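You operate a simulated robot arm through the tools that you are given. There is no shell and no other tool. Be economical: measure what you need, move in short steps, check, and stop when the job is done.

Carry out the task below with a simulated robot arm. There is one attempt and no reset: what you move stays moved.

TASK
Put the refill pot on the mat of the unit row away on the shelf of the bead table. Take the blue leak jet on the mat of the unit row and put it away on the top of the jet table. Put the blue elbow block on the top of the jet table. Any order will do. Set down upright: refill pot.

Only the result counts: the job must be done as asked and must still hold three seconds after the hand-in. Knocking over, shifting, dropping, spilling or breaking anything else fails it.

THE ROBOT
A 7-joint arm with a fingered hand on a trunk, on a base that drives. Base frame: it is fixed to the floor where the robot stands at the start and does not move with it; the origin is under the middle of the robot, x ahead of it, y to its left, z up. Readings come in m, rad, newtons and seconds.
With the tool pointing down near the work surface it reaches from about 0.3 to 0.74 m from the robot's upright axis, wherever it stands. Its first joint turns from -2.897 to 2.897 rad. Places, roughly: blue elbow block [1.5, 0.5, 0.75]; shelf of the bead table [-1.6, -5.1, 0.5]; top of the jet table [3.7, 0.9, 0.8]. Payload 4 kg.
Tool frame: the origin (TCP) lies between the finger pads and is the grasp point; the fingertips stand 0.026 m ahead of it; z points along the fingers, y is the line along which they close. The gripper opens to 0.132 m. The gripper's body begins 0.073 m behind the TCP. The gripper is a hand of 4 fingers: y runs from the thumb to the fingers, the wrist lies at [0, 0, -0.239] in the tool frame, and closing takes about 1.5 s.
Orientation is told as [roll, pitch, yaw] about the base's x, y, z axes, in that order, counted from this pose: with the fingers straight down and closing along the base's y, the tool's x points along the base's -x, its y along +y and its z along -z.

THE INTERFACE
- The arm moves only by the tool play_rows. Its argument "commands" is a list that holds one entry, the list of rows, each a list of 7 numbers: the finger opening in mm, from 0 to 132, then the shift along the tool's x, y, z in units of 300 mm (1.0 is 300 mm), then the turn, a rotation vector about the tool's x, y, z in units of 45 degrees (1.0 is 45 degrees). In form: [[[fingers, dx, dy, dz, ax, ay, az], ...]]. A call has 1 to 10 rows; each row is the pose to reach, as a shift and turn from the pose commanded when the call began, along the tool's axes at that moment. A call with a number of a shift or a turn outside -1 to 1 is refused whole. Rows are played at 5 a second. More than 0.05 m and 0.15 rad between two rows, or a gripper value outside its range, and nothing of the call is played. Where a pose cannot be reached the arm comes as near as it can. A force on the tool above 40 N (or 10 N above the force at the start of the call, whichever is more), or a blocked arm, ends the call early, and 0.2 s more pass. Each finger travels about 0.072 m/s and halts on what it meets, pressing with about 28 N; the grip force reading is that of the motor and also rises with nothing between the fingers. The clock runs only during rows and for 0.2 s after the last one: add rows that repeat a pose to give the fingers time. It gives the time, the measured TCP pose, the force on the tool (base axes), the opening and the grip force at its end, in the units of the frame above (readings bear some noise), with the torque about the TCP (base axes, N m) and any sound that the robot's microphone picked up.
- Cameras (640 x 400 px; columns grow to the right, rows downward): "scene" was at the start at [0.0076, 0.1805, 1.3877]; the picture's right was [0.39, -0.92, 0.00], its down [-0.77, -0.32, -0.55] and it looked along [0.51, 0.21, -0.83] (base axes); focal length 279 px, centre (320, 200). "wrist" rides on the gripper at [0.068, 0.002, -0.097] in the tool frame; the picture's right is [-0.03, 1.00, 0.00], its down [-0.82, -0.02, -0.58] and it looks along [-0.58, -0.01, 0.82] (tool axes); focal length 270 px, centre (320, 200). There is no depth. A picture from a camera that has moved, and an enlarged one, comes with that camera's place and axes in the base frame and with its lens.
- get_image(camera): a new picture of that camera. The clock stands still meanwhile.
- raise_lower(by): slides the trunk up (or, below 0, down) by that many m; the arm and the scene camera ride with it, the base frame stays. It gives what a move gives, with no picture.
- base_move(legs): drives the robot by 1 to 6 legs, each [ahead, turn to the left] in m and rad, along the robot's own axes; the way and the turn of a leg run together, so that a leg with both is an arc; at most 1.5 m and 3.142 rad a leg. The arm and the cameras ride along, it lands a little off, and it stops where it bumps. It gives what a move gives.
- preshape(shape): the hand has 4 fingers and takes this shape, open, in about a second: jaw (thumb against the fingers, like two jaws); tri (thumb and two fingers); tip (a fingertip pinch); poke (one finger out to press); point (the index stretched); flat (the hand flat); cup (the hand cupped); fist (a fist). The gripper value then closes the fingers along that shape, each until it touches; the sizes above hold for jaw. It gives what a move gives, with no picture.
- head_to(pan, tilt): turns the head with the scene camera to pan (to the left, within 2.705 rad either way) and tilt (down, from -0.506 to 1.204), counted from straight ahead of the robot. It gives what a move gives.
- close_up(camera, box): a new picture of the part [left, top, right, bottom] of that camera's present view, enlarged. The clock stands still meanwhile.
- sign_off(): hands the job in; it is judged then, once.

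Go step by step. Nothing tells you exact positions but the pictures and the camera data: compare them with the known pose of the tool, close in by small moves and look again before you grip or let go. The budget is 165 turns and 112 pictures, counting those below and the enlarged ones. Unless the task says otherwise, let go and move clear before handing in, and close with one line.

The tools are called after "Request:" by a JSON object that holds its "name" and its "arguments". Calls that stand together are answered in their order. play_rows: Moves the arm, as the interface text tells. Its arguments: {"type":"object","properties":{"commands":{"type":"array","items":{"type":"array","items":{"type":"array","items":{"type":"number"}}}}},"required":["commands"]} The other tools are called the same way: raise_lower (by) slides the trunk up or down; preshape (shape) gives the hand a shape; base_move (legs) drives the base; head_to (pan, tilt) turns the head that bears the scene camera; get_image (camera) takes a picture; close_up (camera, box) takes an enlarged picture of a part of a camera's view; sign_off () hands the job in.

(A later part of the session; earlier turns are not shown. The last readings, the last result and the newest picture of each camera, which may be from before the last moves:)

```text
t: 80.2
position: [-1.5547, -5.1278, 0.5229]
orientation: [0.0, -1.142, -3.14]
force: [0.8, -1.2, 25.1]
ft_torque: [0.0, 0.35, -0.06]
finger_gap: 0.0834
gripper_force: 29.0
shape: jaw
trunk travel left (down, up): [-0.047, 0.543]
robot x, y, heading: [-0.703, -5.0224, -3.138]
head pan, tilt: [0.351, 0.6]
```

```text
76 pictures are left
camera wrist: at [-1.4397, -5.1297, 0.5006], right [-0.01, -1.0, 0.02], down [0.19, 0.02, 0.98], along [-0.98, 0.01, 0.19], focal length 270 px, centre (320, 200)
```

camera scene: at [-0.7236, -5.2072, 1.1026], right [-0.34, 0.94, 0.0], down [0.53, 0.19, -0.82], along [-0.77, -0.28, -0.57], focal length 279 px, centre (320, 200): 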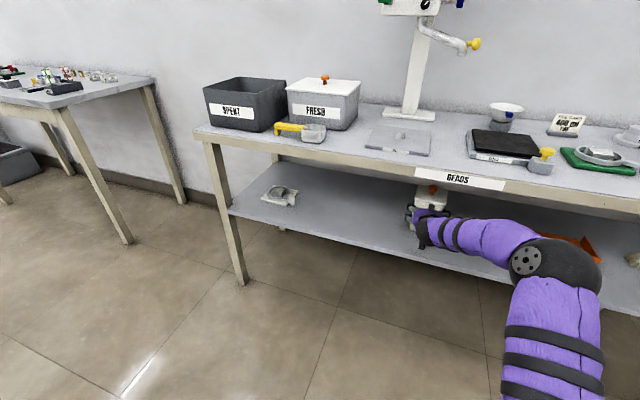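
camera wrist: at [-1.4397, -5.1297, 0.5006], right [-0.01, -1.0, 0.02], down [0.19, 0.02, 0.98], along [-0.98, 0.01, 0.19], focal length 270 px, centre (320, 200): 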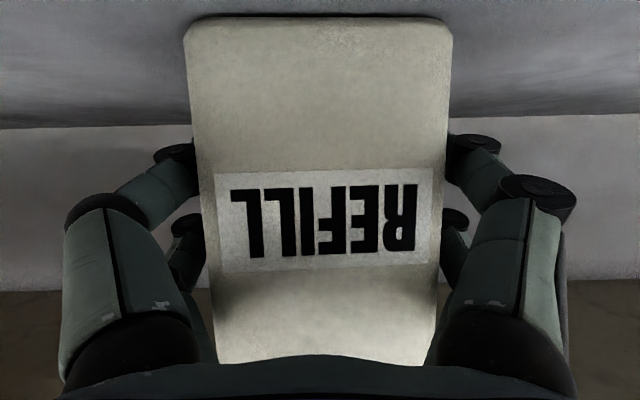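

Contact has been reached with the shelf at about z 0.46, and I'm now pressing too hard. I'll ease up 6 mm, open, and check before backing out.

Request:
{"name": "raise_lower", "arguments": {"by": 0.006}}

Request:
{"name": "play_rows", "arguments": {"commands": [[[95, 0, 0, 0, 0, 0, 0], [105, 0, 0, 0, 0, 0, 0], [115, 0, 0, 0, 0, 0, 0], [132, 0, 0, 0, 0, 0, 0], [132, 0, 0, 0, 0, 0, 0], [132, 0, 0, 0, 0, 0, 0]]]}}

Request:
{"name": "get_image", "arguments": {"camera": "wrist"}}

```text
t: 80.7
position: [-1.5545, -5.1268, 0.5226]
orientation: [0.003, -1.133, -3.142]
force: [-7.4, -1.3, 15.9]
ft_torque: [-0.02, 0.34, -0.04]
finger_gap: 0.0839
gripper_force: 28.4
shape: jaw
trunk travel left (down, up): [-0.053, 0.537]
robot x, y, heading: [-0.7042, -5.0212, -3.142]
head pan, tilt: [0.351, 0.6]
```

```text
t: 82.1
position: [-1.5556, -5.1272, 0.5213]
orientation: [0.002, -1.133, -3.142]
force: [0.7, 0.6, -0.7]
ft_torque: [0.04, 0.03, -0.01]
finger_gap: 0.1318
gripper_force: 0.0
shape: jaw
trunk travel left (down, up): [-0.053, 0.537]
robot x, y, heading: [-0.7019, -5.0239, -3.145]
head pan, tilt: [0.351, 0.6]
```

```text
75 pictures are left
camera wrist: at [-1.4391, -5.1296, 0.5011], right [-0.01, -1.0, 0.02], down [0.18, 0.02, 0.98], along [-0.98, 0.01, 0.18], focal length 270 px, centre (320, 200)
```

wrist: 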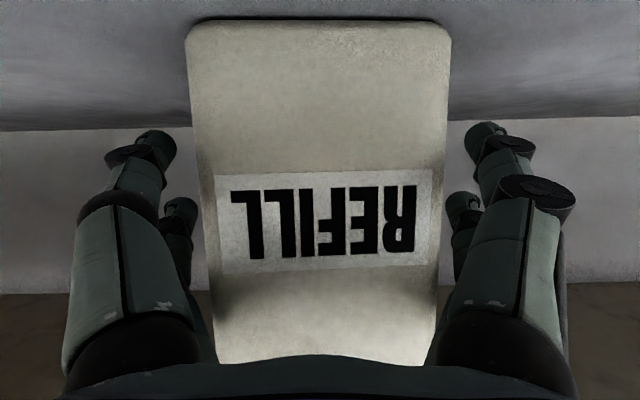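

The pot stands on the shelf and the fingers are open. I'll drive straight back and check it.

Request:
{"name": "base_move", "arguments": {"legs": [[-0.3, 0]]}}

Request:
{"name": "get_image", "arguments": {"camera": "scene"}}

Request:
{"name": "get_image", "arguments": {"camera": "wrist"}}

```text
t: 84.1
position: [-1.2604, -5.1289, 0.5221]
orientation: [0.002, -1.133, -3.139]
force: [-0.3, 0.2, 0.7]
ft_torque: [0.02, -0.02, 0.01]
finger_gap: 0.1318
gripper_force: 0.1
shape: jaw
trunk travel left (down, up): [-0.053, 0.537]
robot x, y, heading: [-0.4114, -5.0225, -3.141]
head pan, tilt: [0.351, 0.6]
```

```text
74 pictures are left
camera scene: at [-0.4286, -5.2069, 1.0966], right [-0.35, 0.94, 0.0], down [0.53, 0.2, -0.82], along [-0.77, -0.28, -0.57], focal length 279 px, centre (320, 200)
```

scene: 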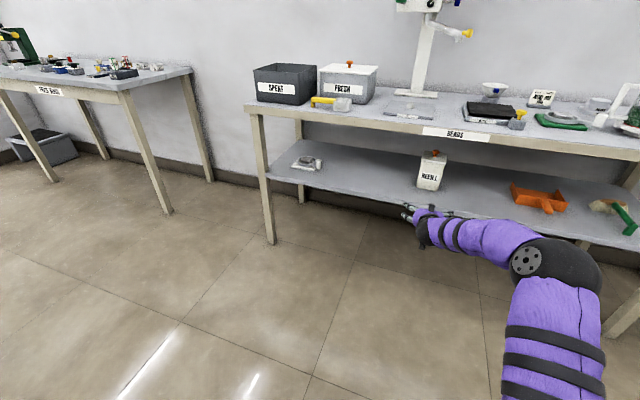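

```text
73 pictures are left
camera wrist: at [-1.1447, -5.1301, 0.5012], right [-0.01, -1.0, 0.02], down [0.18, 0.02, 0.98], along [-0.98, 0.01, 0.18], focal length 270 px, centre (320, 200)
```

wrist: 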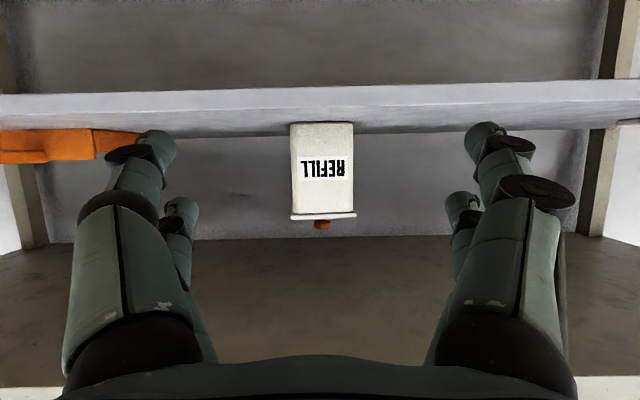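

The pot stands upright on the shelf. Next I'll fold in, raise, turn to face +y and drive back to the unit row for the jet.

Request:
{"name": "play_rows", "arguments": {"commands": [[[132, 0.047, 0, -0.1, 0, 0, 0], [132, 0.094, 0, -0.2, 0, 0, 0], [132, 0.141, 0, -0.302, 0, 0, 0], [132, 0.188, 0, -0.403, 0, 0, 0], [132, 0.235, 0, -0.503, 0, 0, 0], [132, 0.282, 0, -0.604, 0, 0, 0]]]}}

Request:
{"name": "raise_lower", "arguments": {"by": 0.42}}

Request:
{"name": "base_move", "arguments": {"legs": [[0, -1.53], [1.5, 0], [1.5, 0]]}}

```text
t: 85.5
position: [-1.0616, -5.1253, 0.5218]
orientation: [0.001, -1.133, -3.137]
force: [-0.1, 0.3, -0.5]
ft_torque: [-0.01, -0.01, 0.02]
finger_gap: 0.1321
gripper_force: 0.1
shape: jaw
trunk travel left (down, up): [-0.053, 0.537]
robot x, y, heading: [-0.4082, -5.0249, -3.141]
head pan, tilt: [0.351, 0.6]
```

```text
refused: 0.42 is not a number from -0.4 to 0.4
```

```text
t: 103.7
position: [-0.7784, -1.366, 0.5232]
orientation: [0.001, -1.132, 1.647]
force: [-0.3, -0.1, -0.1]
ft_torque: [0.0, 0.02, 0.01]
finger_gap: 0.1319
gripper_force: 0.1
shape: jaw
trunk travel left (down, up): [-0.053, 0.537]
robot x, y, heading: [-0.6306, -2.0119, 1.645]
head pan, tilt: [0.351, 0.6]
```

Request:
{"name": "raise_lower", "arguments": {"by": 0.4}}

Request:
{"name": "base_move", "arguments": {"legs": [[0, -0.07], [1.5, 0], [1.06, 0]]}}

```text
t: 107.6
position: [-0.7786, -1.3669, 0.9224]
orientation: [-0.001, -1.134, 1.647]
force: [0.1, 0.0, 0.3]
ft_torque: [-0.05, -0.02, 0.02]
finger_gap: 0.1319
gripper_force: 0.1
shape: jaw
trunk travel left (down, up): [-0.453, 0.137]
robot x, y, heading: [-0.6274, -2.008, 1.648]
head pan, tilt: [0.351, 0.6]
```

```text
t: 120.4
position: [-0.7448, 1.1862, 0.9219]
orientation: [0.003, -1.133, 1.574]
force: [-0.7, -0.1, 0.1]
ft_torque: [0.02, -0.05, 0.0]
finger_gap: 0.1319
gripper_force: 0.0
shape: jaw
trunk travel left (down, up): [-0.453, 0.137]
robot x, y, heading: [-0.6458, 0.5326, 1.574]
head pan, tilt: [0.351, 0.6]
```

Request:
{"name": "base_move", "arguments": {"legs": [[0, -1.574]]}}

Request:
{"name": "head_to", "arguments": {"pan": 0.1, "tilt": 0.6}}

Request:
{"name": "get_image", "arguments": {"camera": "scene"}}

Request:
{"name": "get_image", "arguments": {"camera": "wrist"}}

```text
t: 122.8
position: [-0.2896, 1.0911, 0.9209]
orientation: [0.001, -1.13, 0.855]
force: [0.0, -0.4, -0.2]
ft_torque: [-0.01, -0.03, 0.03]
finger_gap: 0.1318
gripper_force: 0.1
shape: jaw
trunk travel left (down, up): [-0.453, 0.137]
robot x, y, heading: [-0.6405, 0.5339, 0.86]
head pan, tilt: [0.351, 0.6]
stopped in leg 1: the robot was blocked; the commanded pose is now the measured one
```

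```text
t: 123.6
position: [-0.289, 1.0917, 0.9226]
orientation: [0.0, -1.132, 0.855]
force: [0.8, 0.3, 0.2]
ft_torque: [0.02, 0.04, 0.07]
finger_gap: 0.1318
gripper_force: 0.1
shape: jaw
trunk travel left (down, up): [-0.453, 0.137]
robot x, y, heading: [-0.6437, 0.5362, 0.853]
head pan, tilt: [0.099, 0.6]
```

```text
72 pictures are left
camera scene: at [-0.7448, 0.6608, 1.4966], right [0.82, -0.58, 0.0], down [-0.33, -0.46, -0.82], along [0.48, 0.67, -0.57], focal length 279 px, centre (320, 200)
```

scene: 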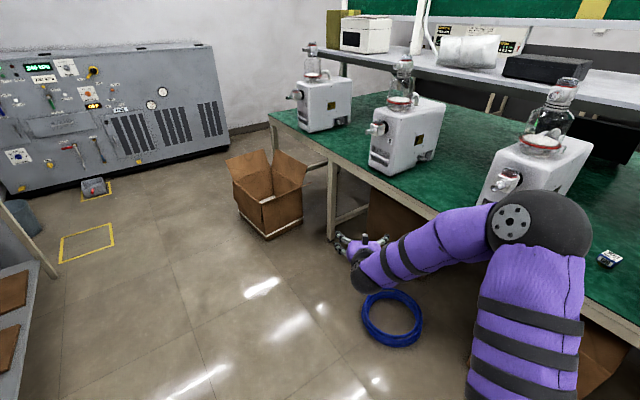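

```text
71 pictures are left
camera wrist: at [-0.3681, 1.0036, 0.9009], right [-0.75, 0.67, 0.02], down [-0.1, -0.15, 0.98], along [0.66, 0.73, 0.18], focal length 270 px, centre (320, 200)
```

wrist: 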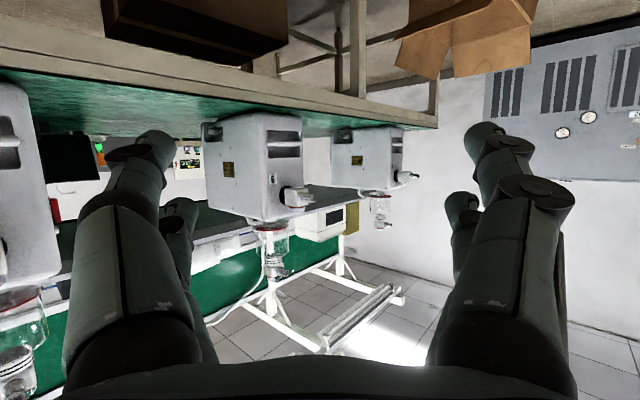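

The turn was blocked at heading 0.86, though nothing visible touches. I'll look around the base before going on.

Request:
{"name": "head_to", "arguments": {"pan": -1.0, "tilt": 0.9}}

Request:
{"name": "get_image", "arguments": {"camera": "scene"}}

Request:
{"name": "head_to", "arguments": {"pan": -0.4, "tilt": 0.8}}

Request:
{"name": "get_image", "arguments": {"camera": "scene"}}

Request:
{"name": "head_to", "arguments": {"pan": 2.2, "tilt": 0.9}}

Request:
{"name": "get_image", "arguments": {"camera": "scene"}}

```text
t: 125.0
position: [-0.2897, 1.0901, 0.9216]
orientation: [0.001, -1.131, 0.853]
force: [0.8, 0.3, -0.4]
ft_torque: [-0.01, 0.01, 0.01]
finger_gap: 0.1319
gripper_force: 0.0
shape: jaw
trunk travel left (down, up): [-0.453, 0.137]
robot x, y, heading: [-0.6436, 0.5345, 0.853]
head pan, tilt: [-1.0, 0.901]
```

```text
70 pictures are left
camera scene: at [-0.7212, 0.5777, 1.4719], right [-0.15, -0.99, 0.0], down [-0.78, 0.11, -0.62], along [0.61, -0.09, -0.78], focal length 279 px, centre (320, 200)
```

scene: 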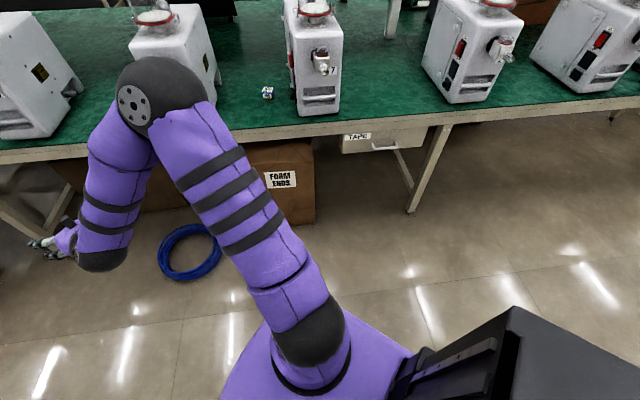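

```text
t: 126.0
position: [-0.2878, 1.09, 0.9229]
orientation: [0.0, -1.13, 0.853]
force: [0.0, -0.3, -0.1]
ft_torque: [-0.02, 0.01, 0.02]
finger_gap: 0.1319
gripper_force: 0.1
shape: jaw
trunk travel left (down, up): [-0.453, 0.137]
robot x, y, heading: [-0.6454, 0.5299, 0.854]
head pan, tilt: [-0.4, 0.799]
```

```text
69 pictures are left
camera scene: at [-0.7234, 0.624, 1.4797], right [0.44, -0.9, 0.0], down [-0.64, -0.31, -0.7], along [0.63, 0.31, -0.72], focal length 279 px, centre (320, 200)
```

scene: 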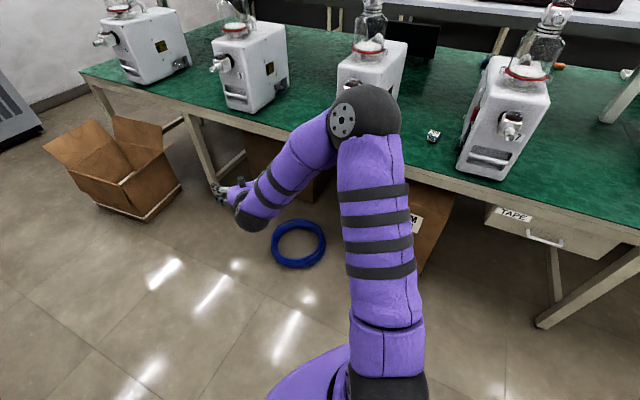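

```text
t: 128.3
position: [-0.2886, 1.0905, 0.9218]
orientation: [-0.001, -1.132, 0.853]
force: [0.1, -0.2, -0.6]
ft_torque: [-0.02, -0.02, 0.0]
finger_gap: 0.1318
gripper_force: 0.1
shape: jaw
trunk travel left (down, up): [-0.453, 0.137]
robot x, y, heading: [-0.6404, 0.5328, 0.856]
head pan, tilt: [2.201, 0.901]
```

```text
68 pictures are left
camera scene: at [-0.8711, 0.5953, 1.4719], right [0.09, 1.0, 0.0], down [0.78, -0.07, -0.62], along [-0.62, 0.05, -0.78], focal length 279 px, centre (320, 200)
```

scene: 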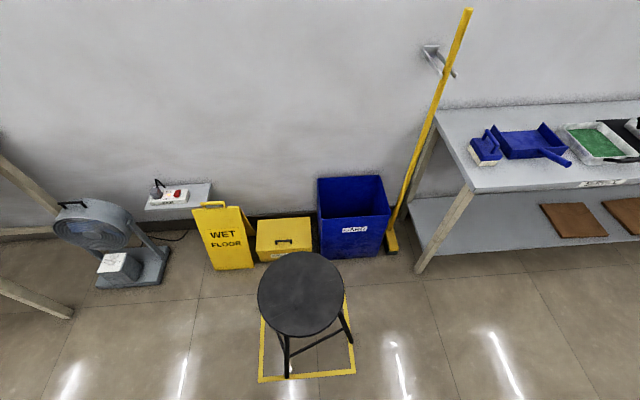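

A stool in a yellow square behind me stopped the turn, and it looks unmoved and centred. I'll edge forward away from it, then finish the turn.

Request:
{"name": "base_move", "arguments": {"legs": [[0.13, 0], [0, -0.86]]}}

Request:
{"name": "get_image", "arguments": {"camera": "scene"}}

Request:
{"name": "head_to", "arguments": {"pan": 0.1, "tilt": 0.75}}

Request:
{"name": "get_image", "arguments": {"camera": "scene"}}

```text
t: 131.8
position: [0.0935, 0.7334, 0.9222]
orientation: [0.0, -1.132, 0.008]
force: [0.1, -0.1, 1.5]
ft_torque: [0.03, -0.03, -0.01]
finger_gap: 0.1318
gripper_force: 0.0
shape: jaw
trunk travel left (down, up): [-0.453, 0.137]
robot x, y, heading: [-0.5604, 0.6345, 0.01]
head pan, tilt: [2.201, 0.901]
```

```text
67 pictures are left
camera scene: at [-0.6626, 0.8433, 1.4719], right [0.8, 0.59, 0.0], down [0.47, -0.63, -0.62], along [-0.37, 0.5, -0.78], focal length 279 px, centre (320, 200)
```

scene: 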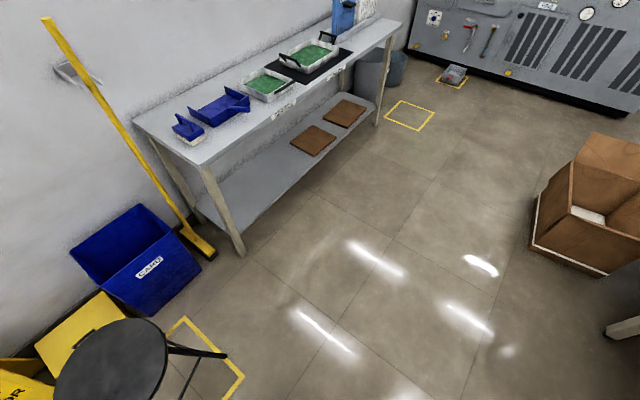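

```text
t: 133.8
position: [0.0942, 0.7332, 0.9219]
orientation: [0.001, -1.129, 0.007]
force: [0.5, -0.3, 0.5]
ft_torque: [-0.02, 0.02, 0.01]
finger_gap: 0.1317
gripper_force: 0.1
shape: jaw
trunk travel left (down, up): [-0.453, 0.137]
robot x, y, heading: [-0.5573, 0.633, 0.006]
head pan, tilt: [0.099, 0.75]
```

```text
66 pictures are left
camera scene: at [-0.5354, 0.7913, 1.4837], right [0.11, -0.99, 0.0], down [-0.68, -0.07, -0.73], along [0.73, 0.08, -0.68], focal length 279 px, centre (320, 200)
```

scene: 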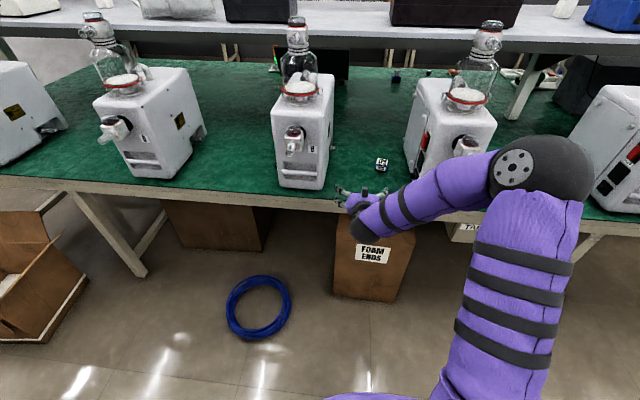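

The stool is still in its square. Now I'll inspect the jet closely.

Request:
{"name": "close_up", "arguments": {"camera": "scene", "box": [350, 140, 414, 180]}}

Request:
{"name": "close_up", "arguments": {"camera": "scene", "box": [370, 50, 470, 110]}}

```text
10.00 times, centred on (382, 160) of scene
camera zoom: at [-0.5354, 0.7913, 1.4837], right [0.11, -0.99, 0.0], down [-0.68, -0.07, -0.73], along [0.73, 0.08, -0.68], focal length 2793 px, centre (-300, 600)
```

zoom: 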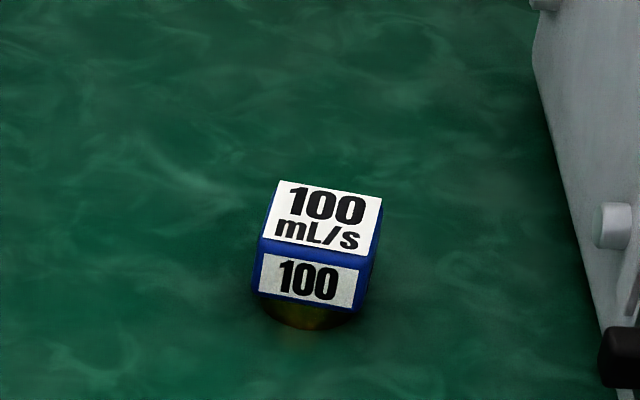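

```text
6.40 times, centred on (420, 80) of scene
camera zoom: at [-0.5354, 0.7913, 1.4837], right [0.11, -0.99, 0.0], down [-0.68, -0.07, -0.73], along [0.73, 0.08, -0.68], focal length 1787 px, centre (-320, 968)
```

zoom: 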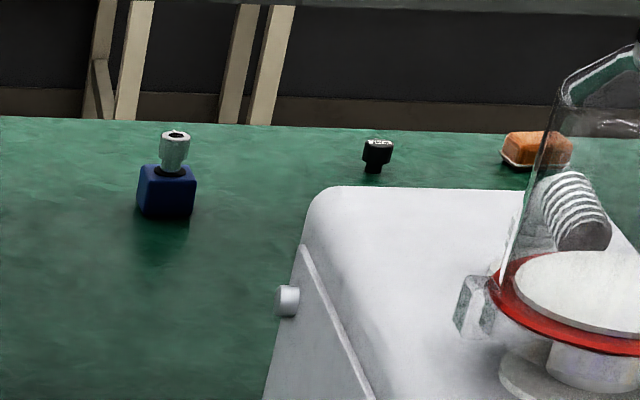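

The jet is a 4 cm blue cube on a brass nozzle at about [0.455, 0.64], close to unit 7. I'll fold the arm to a 45° pitch and shift the base left, so the arm comes in clear of unit 7's valve.

Request:
{"name": "play_rows", "arguments": {"commands": [[[132, 0.048, 0, -0.103, 0, 0.089, 0], [132, 0.096, 0, -0.206, 0, 0.178, 0], [132, 0.144, 0, -0.308, 0, 0.266, 0], [132, 0.192, 0, -0.411, 0, 0.355, 0], [132, 0.24, 0, -0.514, 0, 0.444, 0]]]}}

Request:
{"name": "base_move", "arguments": {"legs": [[0, 1.0], [0.2, 0], [0, -1.15]]}}

Request:
{"name": "get_image", "arguments": {"camera": "scene"}}

```text
t: 135.0
position: [-0.0781, 0.7324, 0.9232]
orientation: [0.0, -0.781, 0.008]
force: [-0.2, -0.7, 1.1]
ft_torque: [0.0, 0.02, 0.01]
finger_gap: 0.132
gripper_force: 0.2
shape: jaw
trunk travel left (down, up): [-0.453, 0.137]
robot x, y, heading: [-0.5592, 0.6279, 0.008]
head pan, tilt: [0.099, 0.75]
```

```text
t: 142.0
position: [0.0378, 0.8189, 0.9245]
orientation: [-0.002, -0.783, -0.155]
force: [-0.1, 0.4, -0.2]
ft_torque: [-0.02, -0.03, 0.0]
finger_gap: 0.1319
gripper_force: 0.0
shape: jaw
trunk travel left (down, up): [-0.453, 0.137]
robot x, y, heading: [-0.4554, 0.7956, -0.158]
head pan, tilt: [0.099, 0.75]
```

```text
63 pictures are left
camera scene: at [-0.4044, 0.9521, 1.4837], right [-0.06, -1.0, 0.0], down [-0.68, 0.04, -0.73], along [0.73, -0.04, -0.68], focal length 279 px, centre (320, 200)
```

scene: 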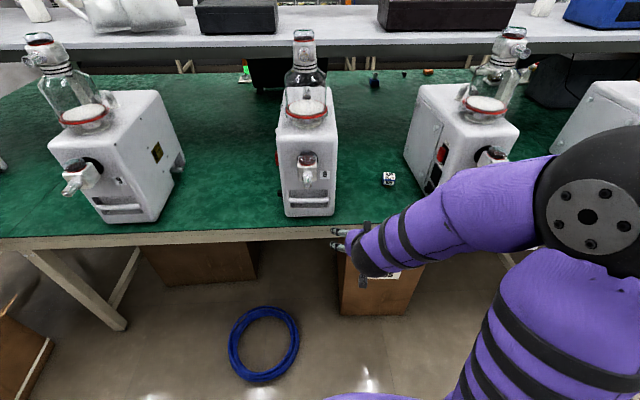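

The jet now measures about [0.41, 0.645], z 0.82. I'll drive 10 cm ahead and bring the hand over it at a standoff.

Request:
{"name": "base_move", "arguments": {"legs": [[0.1, 0]]}}

Request:
{"name": "play_rows", "arguments": {"commands": [[[110, -0.095, -0.06, 0.095, 0, 0, 0], [110, -0.19, -0.12, 0.19, 0, 0, 0], [100, -0.286, -0.178, 0.286, 0, 0, 0], [90, -0.38, -0.238, 0.38, 0, 0, 0], [90, -0.477, -0.298, 0.477, 0, 0, 0], [90, -0.573, -0.357, 0.573, 0, 0, 0]]]}}

Request:
{"name": "get_image", "arguments": {"camera": "wrist"}}

Request:
{"name": "get_image", "arguments": {"camera": "scene"}}

```text
t: 143.2
position: [0.1369, 0.8031, 0.9231]
orientation: [0.001, -0.783, -0.153]
force: [-0.4, 0.2, 0.3]
ft_torque: [0.02, 0.04, 0.0]
finger_gap: 0.1318
gripper_force: 0.1
shape: jaw
trunk travel left (down, up): [-0.453, 0.137]
robot x, y, heading: [-0.356, 0.783, -0.157]
head pan, tilt: [0.099, 0.75]
```

```text
t: 144.6
position: [0.3608, 0.6604, 0.9226]
orientation: [0.0, -0.785, -0.154]
force: [0.3, 0.1, 0.2]
ft_torque: [-0.03, 0.01, -0.03]
finger_gap: 0.0908
gripper_force: 0.0
shape: jaw
trunk travel left (down, up): [-0.453, 0.137]
robot x, y, heading: [-0.3571, 0.7835, -0.157]
head pan, tilt: [0.099, 0.75]
```

```text
62 pictures are left
camera wrist: at [0.2449, 0.6795, 0.9423], right [0.17, 0.99, 0.02], down [0.17, -0.05, 0.99], along [0.97, -0.17, -0.17], focal length 270 px, centre (320, 200)
```

wrist: 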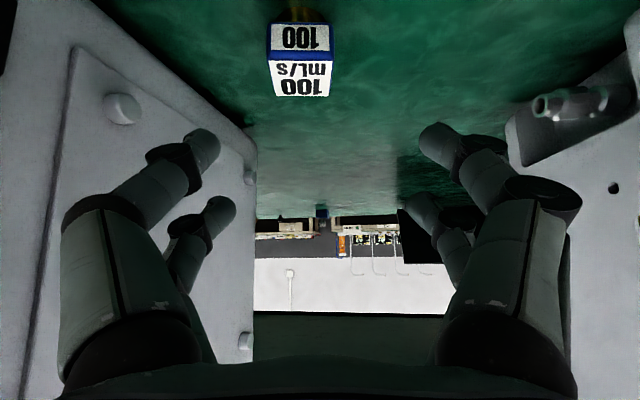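

```text
61 pictures are left
camera scene: at [-0.3052, 0.9363, 1.4837], right [-0.06, -1.0, 0.0], down [-0.68, 0.04, -0.73], along [0.73, -0.04, -0.68], focal length 279 px, centre (320, 200)
```

scene: 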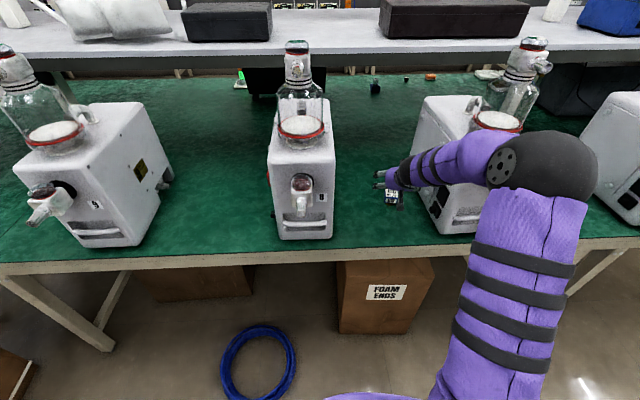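

The jet cube is about 44 mm wide and 26 mm tall, with its top near z 0.81. I'll steepen the hand and come closer for a look.

Request:
{"name": "play_rows", "arguments": {"commands": [[[90, 0, -0.017, 0.08, 0, 0.11, 0], [90, 0, -0.034, 0.165, 0, 0.22, 0], [90, 0.003, -0.051, 0.247, 0, 0.333, 0]]]}}

Request:
{"name": "get_image", "arguments": {"camera": "wrist"}}

Request:
{"name": "close_up", "arguments": {"camera": "scene", "box": [340, 120, 500, 220]}}

```text
t: 145.3
position: [0.4079, 0.6392, 0.8689]
orientation: [0.002, -0.52, -0.155]
force: [0.5, -0.2, 0.9]
ft_torque: [0.01, 0.03, 0.03]
finger_gap: 0.0904
gripper_force: 0.1
shape: jaw
trunk travel left (down, up): [-0.453, 0.137]
robot x, y, heading: [-0.3555, 0.7813, -0.155]
head pan, tilt: [0.099, 0.75]
```

```text
60 pictures are left
camera wrist: at [0.3012, 0.6555, 0.9183], right [0.17, 0.98, 0.01], down [0.41, -0.09, 0.91], along [0.89, -0.15, -0.42], focal length 270 px, centre (320, 200)
```

wrist: 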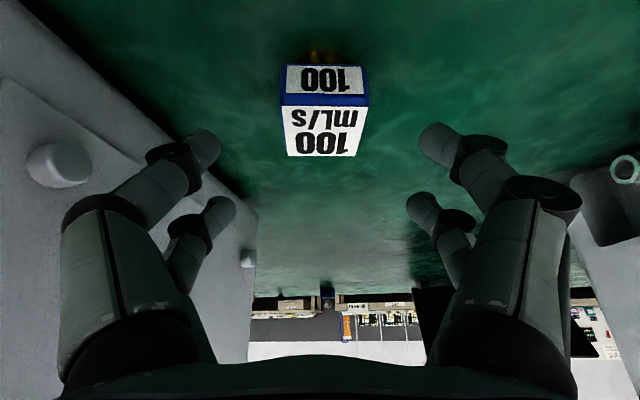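

```text
4.00 times, centred on (420, 170) of scene
camera zoom: at [-0.3051, 0.9365, 1.4837], right [-0.06, -1.0, 0.0], down [-0.68, 0.04, -0.73], along [0.73, -0.04, -0.68], focal length 1117 px, centre (-80, 320)
```

zoom: 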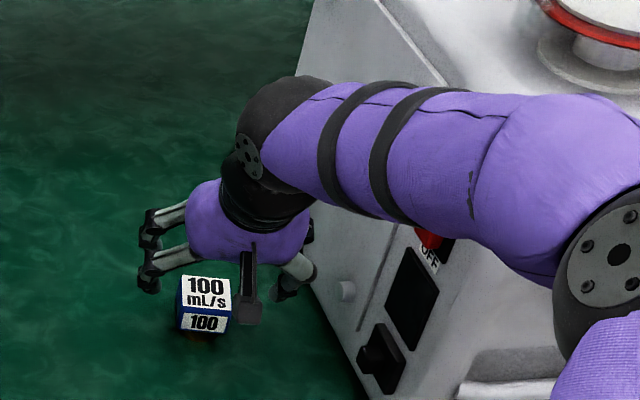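

The jet is directly below the hand and centred. I'll descend around it.

Request:
{"name": "play_rows", "arguments": {"commands": [[[90, 0.017, 0, 0.06, 0, 0, 0], [90, 0.035, 0, 0.12, 0, 0, 0], [90, 0.052, 0, 0.178, 0, 0, 0]]]}}

Request:
{"name": "get_image", "arguments": {"camera": "wrist"}}

Request:
{"name": "close_up", "arguments": {"camera": "scene", "box": [340, 120, 500, 220]}}

```text
t: 146.2
position: [0.4221, 0.6361, 0.8149]
orientation: [0.0, -0.522, -0.155]
force: [1.0, -0.3, 1.3]
ft_torque: [-0.01, 0.01, -0.02]
finger_gap: 0.0901
gripper_force: 0.1
shape: jaw
trunk travel left (down, up): [-0.453, 0.137]
robot x, y, heading: [-0.3555, 0.7784, -0.161]
head pan, tilt: [0.099, 0.75]
```

```text
58 pictures are left
camera wrist: at [0.3148, 0.6532, 0.8647], right [0.18, 0.98, 0.01], down [0.41, -0.09, 0.91], along [0.89, -0.15, -0.42], focal length 270 px, centre (320, 200)
```

wrist: 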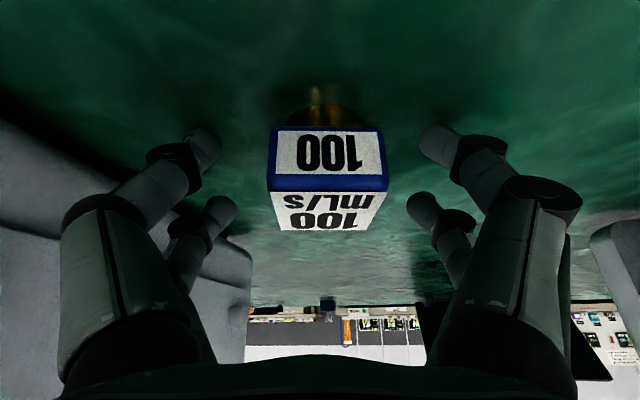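

```text
4.00 times, centred on (420, 170) of scene
camera zoom: at [-0.3052, 0.9363, 1.4838], right [-0.06, -1.0, 0.0], down [-0.68, 0.04, -0.73], along [0.73, -0.04, -0.68], focal length 1117 px, centre (-80, 320)
```

zoom: 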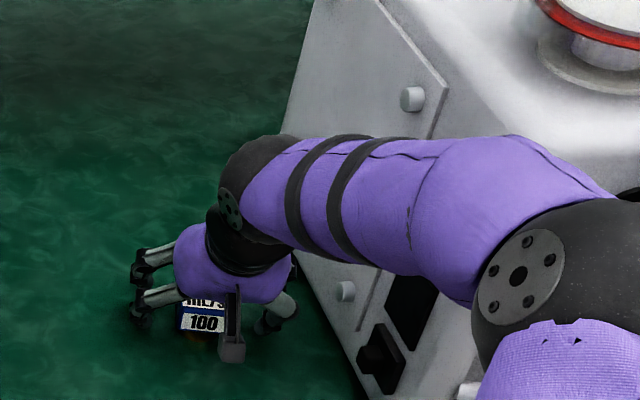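

Request:
{"name": "play_rows", "arguments": {"commands": [[[90, 0.007, 0, 0.012, 0, 0, 0], [70, 0.007, 0, 0.012, 0, 0, 0], [20, 0.007, 0, 0.012, 0, 0, 0], [20, 0.007, 0, 0.012, 0, 0, 0], [20, 0.007, 0, 0.012, 0, 0, 0], [20, 0.007, 0, 0.012, 0, 0, 0], [20, 0.007, 0, 0.012, 0, 0, 0]]]}}

Request:
{"name": "get_image", "arguments": {"camera": "wrist"}}

```text
t: 147.8
position: [0.4219, 0.637, 0.8139]
orientation: [0.002, -0.522, -0.153]
force: [2.5, 4.0, 17.4]
ft_torque: [0.73, -0.06, -0.12]
finger_gap: 0.0206
gripper_force: 28.1
shape: jaw
trunk travel left (down, up): [-0.453, 0.137]
robot x, y, heading: [-0.3566, 0.784, -0.157]
head pan, tilt: [0.099, 0.75]
```

```text
56 pictures are left
camera wrist: at [0.3147, 0.6539, 0.8623], right [0.17, 0.98, 0.01], down [0.41, -0.09, 0.91], along [0.9, -0.15, -0.42], focal length 270 px, centre (320, 200)
```

wrist: 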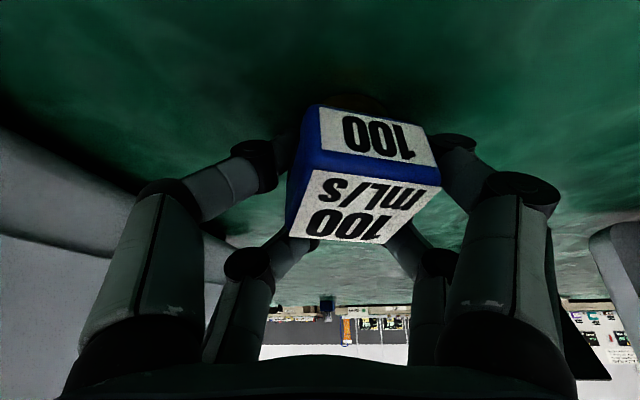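

The jet twisted and the fingers seem to have slipped under the cube onto the nozzle. I'll reopen slowly and look.

Request:
{"name": "play_rows", "arguments": {"commands": [[[30, 0.007, 0, 0.005, 0, 0, 0], [40, 0.007, 0, 0.0, 0, 0, 0], [50, 0.007, 0, 0.0, 0, 0, 0], [60, 0.007, 0, 0.0, 0, 0, 0], [75, 0.007, 0, 0.0, 0, 0, 0], [90, 0.007, 0, 0, 0, 0, 0], [90, 0.007, 0, 0.0, 0, 0, 0]]]}}

Request:
{"name": "get_image", "arguments": {"camera": "wrist"}}

```text
t: 149.3
position: [0.4183, 0.6355, 0.8141]
orientation: [-0.001, -0.525, -0.155]
force: [1.8, -5.6, 25.2]
ft_torque: [0.26, 0.06, -0.04]
finger_gap: 0.0848
gripper_force: 0.1
shape: jaw
trunk travel left (down, up): [-0.453, 0.137]
robot x, y, heading: [-0.3571, 0.7808, -0.159]
head pan, tilt: [0.099, 0.75]
```

```text
55 pictures are left
camera wrist: at [0.3113, 0.6519, 0.8625], right [0.18, 0.98, 0.01], down [0.41, -0.08, 0.91], along [0.9, -0.16, -0.42], focal length 270 px, centre (320, 200)
```

wrist: 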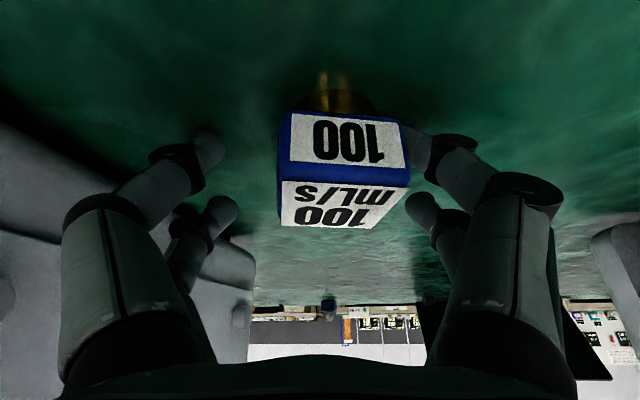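

The fingertips are pressing on the mat, so I was too low. I'll raise 12 mm and recentre on the jet.

Request:
{"name": "play_rows", "arguments": {"commands": [[[90, -0.01, 0, -0.018, 0, 0, 0], [90, -0.02, 0, -0.035, 0, 0, 0], [90, -0.02, 0.014, -0.035, 0, 0, 0], [90, -0.02, 0.027, -0.035, 0, 0, 0]]]}}

Request:
{"name": "get_image", "arguments": {"camera": "wrist"}}

Request:
{"name": "close_up", "arguments": {"camera": "scene", "box": [340, 140, 436, 220]}}

```text
t: 150.3
position: [0.4207, 0.6433, 0.8213]
orientation: [0.0, -0.519, -0.155]
force: [-0.2, -0.3, 0.2]
ft_torque: [-0.03, -0.01, 0.01]
finger_gap: 0.0895
gripper_force: 0.1
shape: jaw
trunk travel left (down, up): [-0.453, 0.137]
robot x, y, heading: [-0.3524, 0.779, -0.156]
head pan, tilt: [0.099, 0.75]
```

```text
54 pictures are left
camera wrist: at [0.3141, 0.6611, 0.8711], right [0.17, 0.98, 0.01], down [0.41, -0.08, 0.91], along [0.89, -0.15, -0.42], focal length 270 px, centre (320, 200)
```

wrist: 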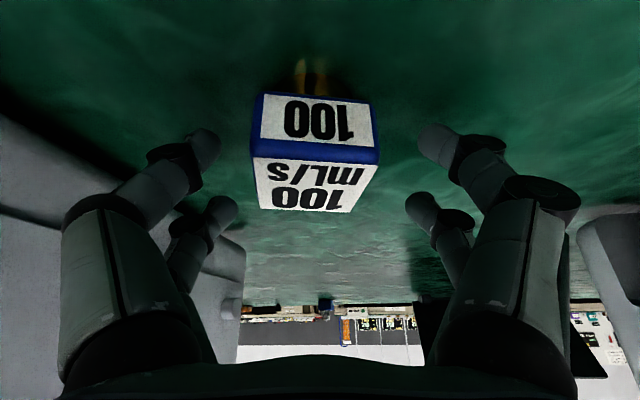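

```text
5.00 times, centred on (388, 180) of scene
camera zoom: at [-0.3052, 0.9363, 1.4837], right [-0.06, -1.0, 0.0], down [-0.68, 0.04, -0.73], along [0.73, -0.04, -0.68], focal length 1396 px, centre (-20, 300)
```

zoom: 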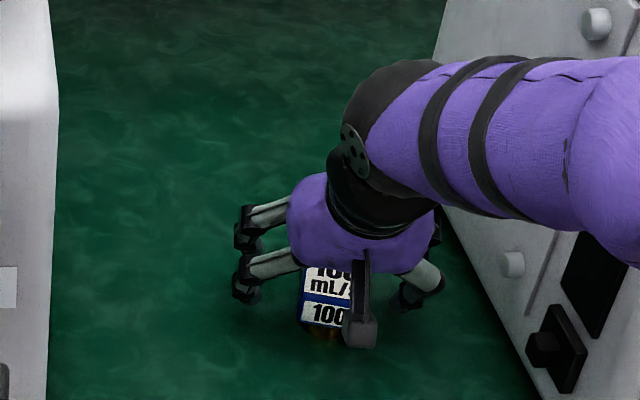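

The jet stands upright and centred. The finger pairs sit slightly too far forward and too low, so I'll back off 10 mm, go up 9 mm and close gently.

Request:
{"name": "play_rows", "arguments": {"commands": [[[90, 0.007, 0, -0.021, 0, 0, 0], [80, 0.014, 0, -0.043, 0, 0, 0], [60, 0.014, 0, -0.043, 0, 0, 0], [50, 0.014, 0, -0.043, 0, 0, 0], [40, 0.014, 0, -0.043, 0, 0, 0], [34, 0.014, 0, -0.043, 0, 0, 0], [34, 0.014, 0, -0.043, 0, 0, 0]]]}}

Request:
{"name": "get_image", "arguments": {"camera": "wrist"}}

```text
t: 151.9
position: [0.4118, 0.6446, 0.8324]
orientation: [-0.002, -0.524, -0.151]
force: [1.3, 1.0, 5.4]
ft_torque: [-0.1, -0.04, 0.03]
finger_gap: 0.0331
gripper_force: 28.3
shape: jaw
trunk travel left (down, up): [-0.453, 0.137]
robot x, y, heading: [-0.3523, 0.7805, -0.157]
head pan, tilt: [0.099, 0.75]
```

```text
52 pictures are left
camera wrist: at [0.3047, 0.6627, 0.8815], right [0.17, 0.98, 0.01], down [0.41, -0.08, 0.91], along [0.9, -0.15, -0.42], focal length 270 px, centre (320, 200)
```

wrist: 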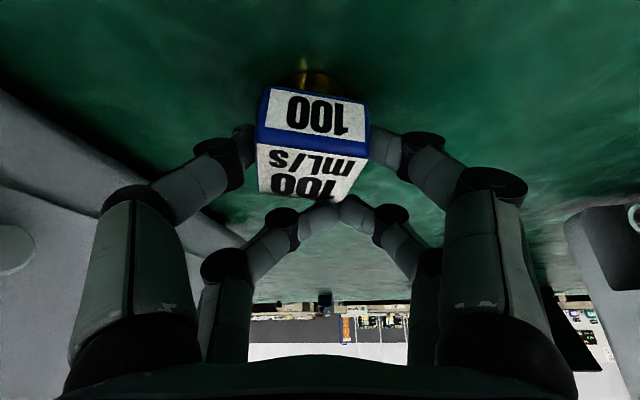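

One finger pair holds the cube through its middle and the other passes just above it. I'll lift 2 cm and check the hold.

Request:
{"name": "play_rows", "arguments": {"commands": [[[30, -0.008, 0, -0.015, 0, 0, 0], [30, -0.016, 0, -0.029, 0, 0, 0], [30, -0.033, 0, -0.058, 0, 0, 0]]]}}

Request:
{"name": "get_image", "arguments": {"camera": "wrist"}}

```text
t: 152.8
position: [0.4112, 0.6452, 0.8511]
orientation: [0.0, -0.52, -0.153]
force: [0.5, 0.8, -1.0]
ft_torque: [-0.01, -0.03, -0.01]
finger_gap: 0.0332
gripper_force: 28.1
shape: jaw
trunk travel left (down, up): [-0.453, 0.137]
robot x, y, heading: [-0.3552, 0.779, -0.155]
head pan, tilt: [0.099, 0.75]
```

```text
51 pictures are left
camera wrist: at [0.3041, 0.6624, 0.9004], right [0.18, 0.98, 0.01], down [0.41, -0.08, 0.91], along [0.89, -0.15, -0.42], focal length 270 px, centre (320, 200)
```

wrist: 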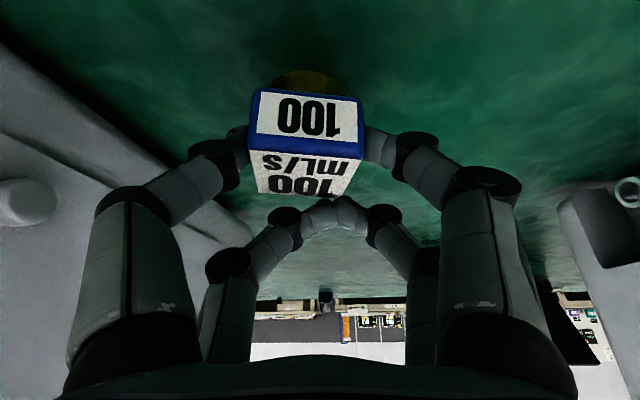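

The jet is held level. I'll back out, fold the arm in, and head round the left end of the bench.

Request:
{"name": "raise_lower", "arguments": {"by": 0.06}}

Request:
{"name": "base_move", "arguments": {"legs": [[-0.22, 0]]}}

Request:
{"name": "play_rows", "arguments": {"commands": [[[30, 0.12, 0, -0.069, 0, 0, 0], [30, 0.24, 0, -0.138, 0, 0, 0], [30, 0.36, 0, -0.207, 0, 0, 0], [30, 0.48, 0, -0.276, 0, 0, 0], [30, 0.6, 0, -0.345, 0, 0, 0], [30, 0.72, 0, -0.414, 0, 0, 0]]]}}

Request:
{"name": "base_move", "arguments": {"legs": [[0, 1.8], [0.6, 0]]}}

Request:
{"name": "head_to", "arguments": {"pan": 0.0, "tilt": 0.6}}

Request:
{"name": "get_image", "arguments": {"camera": "scene"}}

```text
t: 153.8
position: [0.4113, 0.6452, 0.9108]
orientation: [0.0, -0.52, -0.152]
force: [0.0, -0.9, -1.2]
ft_torque: [0.0, 0.03, -0.01]
finger_gap: 0.0336
gripper_force: 28.0
shape: jaw
trunk travel left (down, up): [-0.513, 0.077]
robot x, y, heading: [-0.3571, 0.7767, -0.161]
head pan, tilt: [0.099, 0.75]
```

```text
t: 155.4
position: [0.1924, 0.6788, 0.911]
orientation: [-0.001, -0.521, -0.153]
force: [0.4, 0.3, -0.4]
ft_torque: [-0.01, -0.02, 0.0]
finger_gap: 0.0332
gripper_force: 27.3
shape: jaw
trunk travel left (down, up): [-0.513, 0.077]
robot x, y, heading: [-0.5772, 0.8117, -0.153]
head pan, tilt: [0.099, 0.75]
```

```text
t: 156.8
position: [-0.0558, 0.7188, 0.9111]
orientation: [0.001, -0.521, -0.154]
force: [-0.4, -0.1, -1.0]
ft_torque: [0.03, -0.05, 0.02]
finger_gap: 0.0329
gripper_force: 28.3
shape: jaw
trunk travel left (down, up): [-0.513, 0.077]
robot x, y, heading: [-0.574, 0.8133, -0.158]
head pan, tilt: [0.099, 0.75]
```

```text
t: 164.5
position: [-0.6246, 1.9315, 0.9118]
orientation: [-0.002, -0.522, 1.63]
force: [0.5, -0.3, -1.0]
ft_torque: [-0.02, 0.03, 0.03]
finger_gap: 0.0333
gripper_force: 28.0
shape: jaw
trunk travel left (down, up): [-0.513, 0.077]
robot x, y, heading: [-0.6084, 1.4017, 1.625]
head pan, tilt: [0.099, 0.75]
```

```text
t: 165.2
position: [-0.6249, 1.9321, 0.9114]
orientation: [0.0, -0.523, 1.633]
force: [-0.5, -0.2, -1.5]
ft_torque: [-0.04, 0.01, 0.02]
finger_gap: 0.0331
gripper_force: 28.1
shape: jaw
trunk travel left (down, up): [-0.513, 0.077]
robot x, y, heading: [-0.6103, 1.4047, 1.627]
head pan, tilt: [0.0, 0.6]
```

```text
50 pictures are left
camera scene: at [-0.7615, 1.4245, 1.5566], right [1.0, 0.06, 0.0], down [0.03, -0.56, -0.82], along [-0.05, 0.82, -0.57], focal length 279 px, centre (320, 200)
```

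scene: 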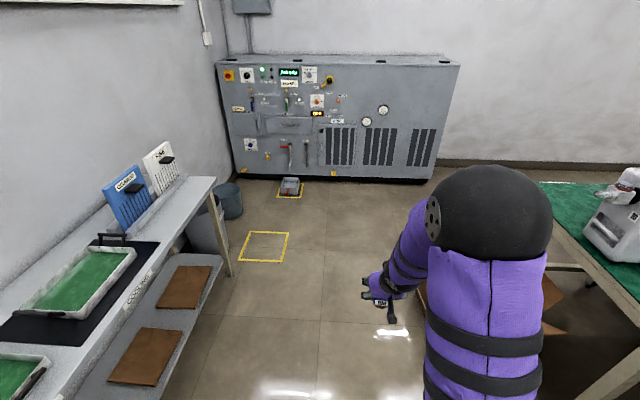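

Request:
{"name": "base_move", "arguments": {"legs": [[1.5, 0], [0.3, 0], [0, -1.62]]}}

Request:
{"name": "get_image", "arguments": {"camera": "scene"}}

```text
t: 178.3
position: [-0.2143, 3.2059, 0.9124]
orientation: [-0.001, -0.521, 0.016]
force: [0.2, 0.6, -0.7]
ft_torque: [0.02, 0.04, 0.05]
finger_gap: 0.0334
gripper_force: 28.2
shape: jaw
trunk travel left (down, up): [-0.513, 0.077]
robot x, y, heading: [-0.7422, 3.2144, 0.009]
head pan, tilt: [0.0, 0.6]
```

```text
49 pictures are left
camera scene: at [-0.7123, 3.368, 1.5566], right [0.01, -1.0, 0.0], down [-0.57, -0.01, -0.82], along [0.82, 0.01, -0.57], focal length 279 px, centre (320, 200)
```

scene: 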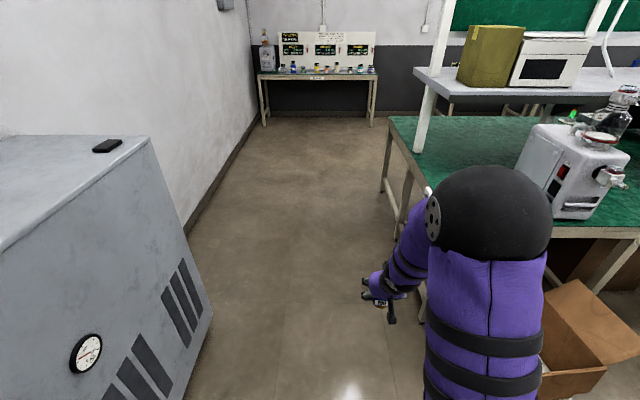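

Request:
{"name": "base_move", "arguments": {"legs": [[1.5, 0], [1.4, 0]]}}

Request:
{"name": "head_to", "arguments": {"pan": -0.9, "tilt": 0.5}}

Request:
{"name": "get_image", "arguments": {"camera": "scene"}}

```text
t: 192.4
position: [2.696, 3.2401, 0.9114]
orientation: [0.0, -0.52, 0.006]
force: [-0.7, -0.6, -1.4]
ft_torque: [-0.02, 0.0, 0.01]
finger_gap: 0.0333
gripper_force: 27.6
shape: jaw
trunk travel left (down, up): [-0.513, 0.077]
robot x, y, heading: [2.1722, 3.2518, -0.002]
head pan, tilt: [0.0, 0.6]
```

```text
t: 193.6
position: [2.6962, 3.24, 0.9106]
orientation: [0.002, -0.524, 0.005]
force: [-0.2, -0.2, -0.4]
ft_torque: [0.0, -0.01, -0.01]
finger_gap: 0.0332
gripper_force: 27.6
shape: jaw
trunk travel left (down, up): [-0.513, 0.077]
robot x, y, heading: [2.1644, 3.2512, -0.004]
head pan, tilt: [-0.901, 0.499]
```

```text
48 pictures are left
camera scene: at [2.1674, 3.3361, 1.5657], right [-0.78, -0.62, 0.0], down [-0.3, 0.38, -0.88], along [0.55, -0.69, -0.48], focal length 279 px, centre (320, 200)
```

scene: 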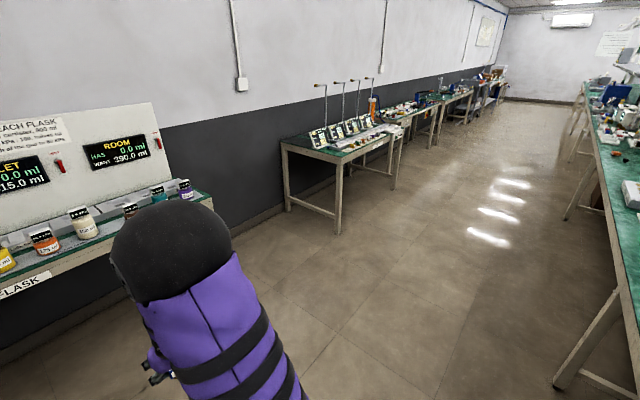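

The jet table is ahead on the right, its front at about x 3.4 and y 0.3–1.5. I'll drive to it.

Request:
{"name": "base_move", "arguments": {"legs": [[0.3, 0], [0, -1.57], [1.5, 0], [0.75, 0], [0, 1.57]]}}

Request:
{"name": "head_to", "arguments": {"pan": 0.2, "tilt": 0.7}}

Request:
{"name": "get_image", "arguments": {"camera": "scene"}}

```text
t: 214.1
position: [2.9761, 0.9736, 0.9109]
orientation: [-0.001, -0.523, 0.028]
force: [0.2, -0.5, -1.5]
ft_torque: [0.01, 0.01, 0.02]
finger_gap: 0.033
gripper_force: 28.6
shape: jaw
trunk travel left (down, up): [-0.513, 0.077]
robot x, y, heading: [2.4511, 0.9766, 0.02]
head pan, tilt: [-0.901, 0.499]
```

```text
t: 215.5
position: [2.9755, 0.9729, 0.9116]
orientation: [-0.001, -0.521, 0.026]
force: [-0.3, 0.5, -1.9]
ft_torque: [0.03, 0.04, 0.01]
finger_gap: 0.0334
gripper_force: 27.7
shape: jaw
trunk travel left (down, up): [-0.513, 0.077]
robot x, y, heading: [2.4469, 0.9776, 0.019]
head pan, tilt: [0.201, 0.7]
```

```text
47 pictures are left
camera scene: at [2.4704, 1.147, 1.548], right [0.22, -0.98, 0.0], down [-0.63, -0.14, -0.76], along [0.75, 0.17, -0.64], focal length 279 px, centre (320, 200)
```

scene: 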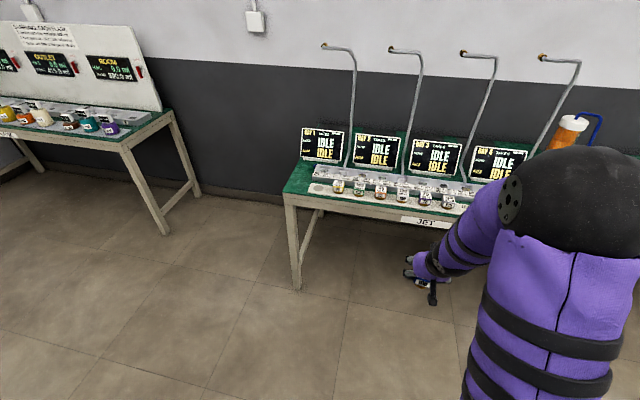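

Request:
{"name": "close_up", "arguments": {"camera": "scene", "box": [270, 110, 590, 260]}}

Request:
{"name": "head_to", "arguments": {"pan": -0.75, "tilt": 0.6}}

Request:
{"name": "get_image", "arguments": {"camera": "scene"}}

```text
2.00 times, centred on (430, 185) of scene
camera zoom: at [2.4704, 1.147, 1.548], right [0.22, -0.98, 0.0], down [-0.63, -0.14, -0.76], along [0.75, 0.17, -0.64], focal length 558 px, centre (100, 230)
```

zoom: 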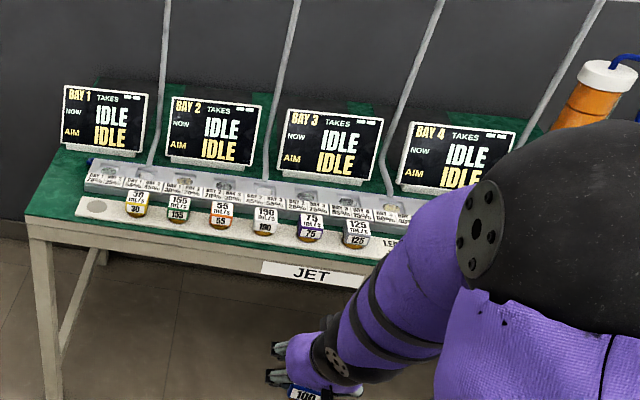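

```text
t: 216.7
position: [2.9759, 0.9742, 0.9113]
orientation: [-0.001, -0.523, 0.025]
force: [-0.4, 0.4, -1.3]
ft_torque: [0.0, 0.01, 0.0]
finger_gap: 0.0331
gripper_force: 28.3
shape: jaw
trunk travel left (down, up): [-0.513, 0.077]
robot x, y, heading: [2.4476, 0.9745, 0.02]
head pan, tilt: [-0.75, 0.6]
```

```text
45 pictures are left
camera scene: at [2.4535, 1.0695, 1.5566], right [-0.67, -0.75, 0.0], down [-0.42, 0.38, -0.82], along [0.62, -0.55, -0.57], focal length 279 px, centre (320, 200)
```

scene: 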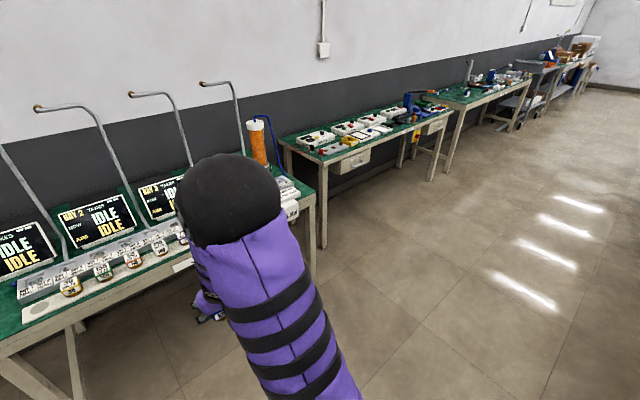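

There's free green space at the left end of the table, near [3.5, 1.48], and an empty spot on the jet strip. I'll shift over in front of that end and look again.

Request:
{"name": "base_move", "arguments": {"legs": [[0, 1.55], [0.5, 0], [0, -1.57]]}}

Request:
{"name": "head_to", "arguments": {"pan": -0.05, "tilt": 0.7}}

Request:
{"name": "get_image", "arguments": {"camera": "scene"}}

Request:
{"name": "close_up", "arguments": {"camera": "scene", "box": [240, 90, 500, 250]}}

```text
t: 227.3
position: [2.9681, 1.4574, 0.9116]
orientation: [0.0, -0.523, 0.002]
force: [-1.3, -0.4, 0.2]
ft_torque: [0.02, 0.02, 0.01]
finger_gap: 0.0334
gripper_force: 28.6
shape: jaw
trunk travel left (down, up): [-0.513, 0.077]
robot x, y, heading: [2.4389, 1.4755, -0.004]
head pan, tilt: [-0.75, 0.6]
```

```text
t: 228.4
position: [2.9672, 1.4573, 0.9115]
orientation: [0.0, -0.523, 0.003]
force: [0.6, 0.7, -0.6]
ft_torque: [0.02, 0.02, -0.02]
finger_gap: 0.0327
gripper_force: 28.2
shape: jaw
trunk travel left (down, up): [-0.513, 0.077]
robot x, y, heading: [2.4367, 1.4729, -0.001]
head pan, tilt: [-0.051, 0.7]
```

```text
44 pictures are left
camera scene: at [2.4672, 1.6205, 1.548], right [-0.05, -1.0, 0.0], down [-0.64, 0.03, -0.76], along [0.76, -0.04, -0.64], focal length 279 px, centre (320, 200)
```

scene: 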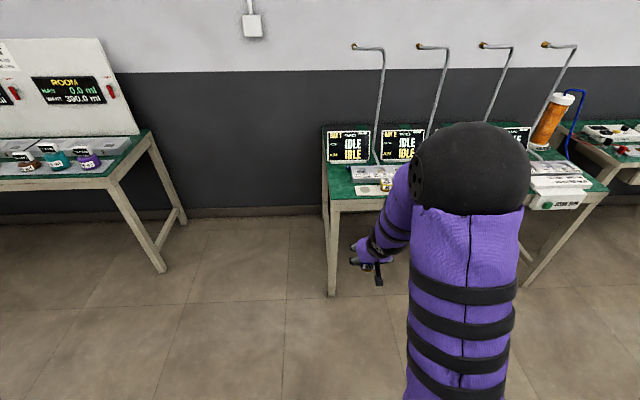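

```text
2.46 times, centred on (370, 170) of scene
camera zoom: at [2.4672, 1.6205, 1.548], right [-0.05, -1.0, 0.0], down [-0.64, 0.03, -0.76], along [0.76, -0.04, -0.64], focal length 687 px, centre (197, 274)
```

zoom: 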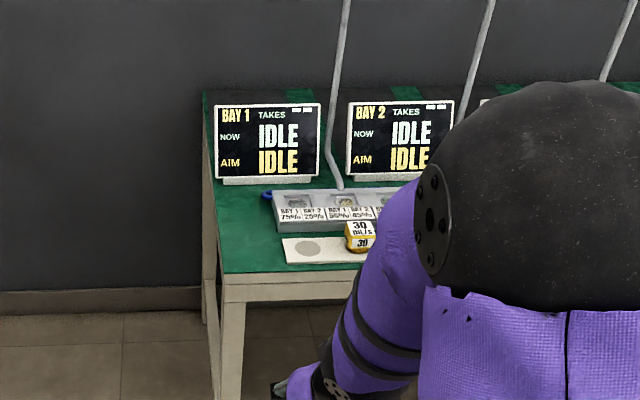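

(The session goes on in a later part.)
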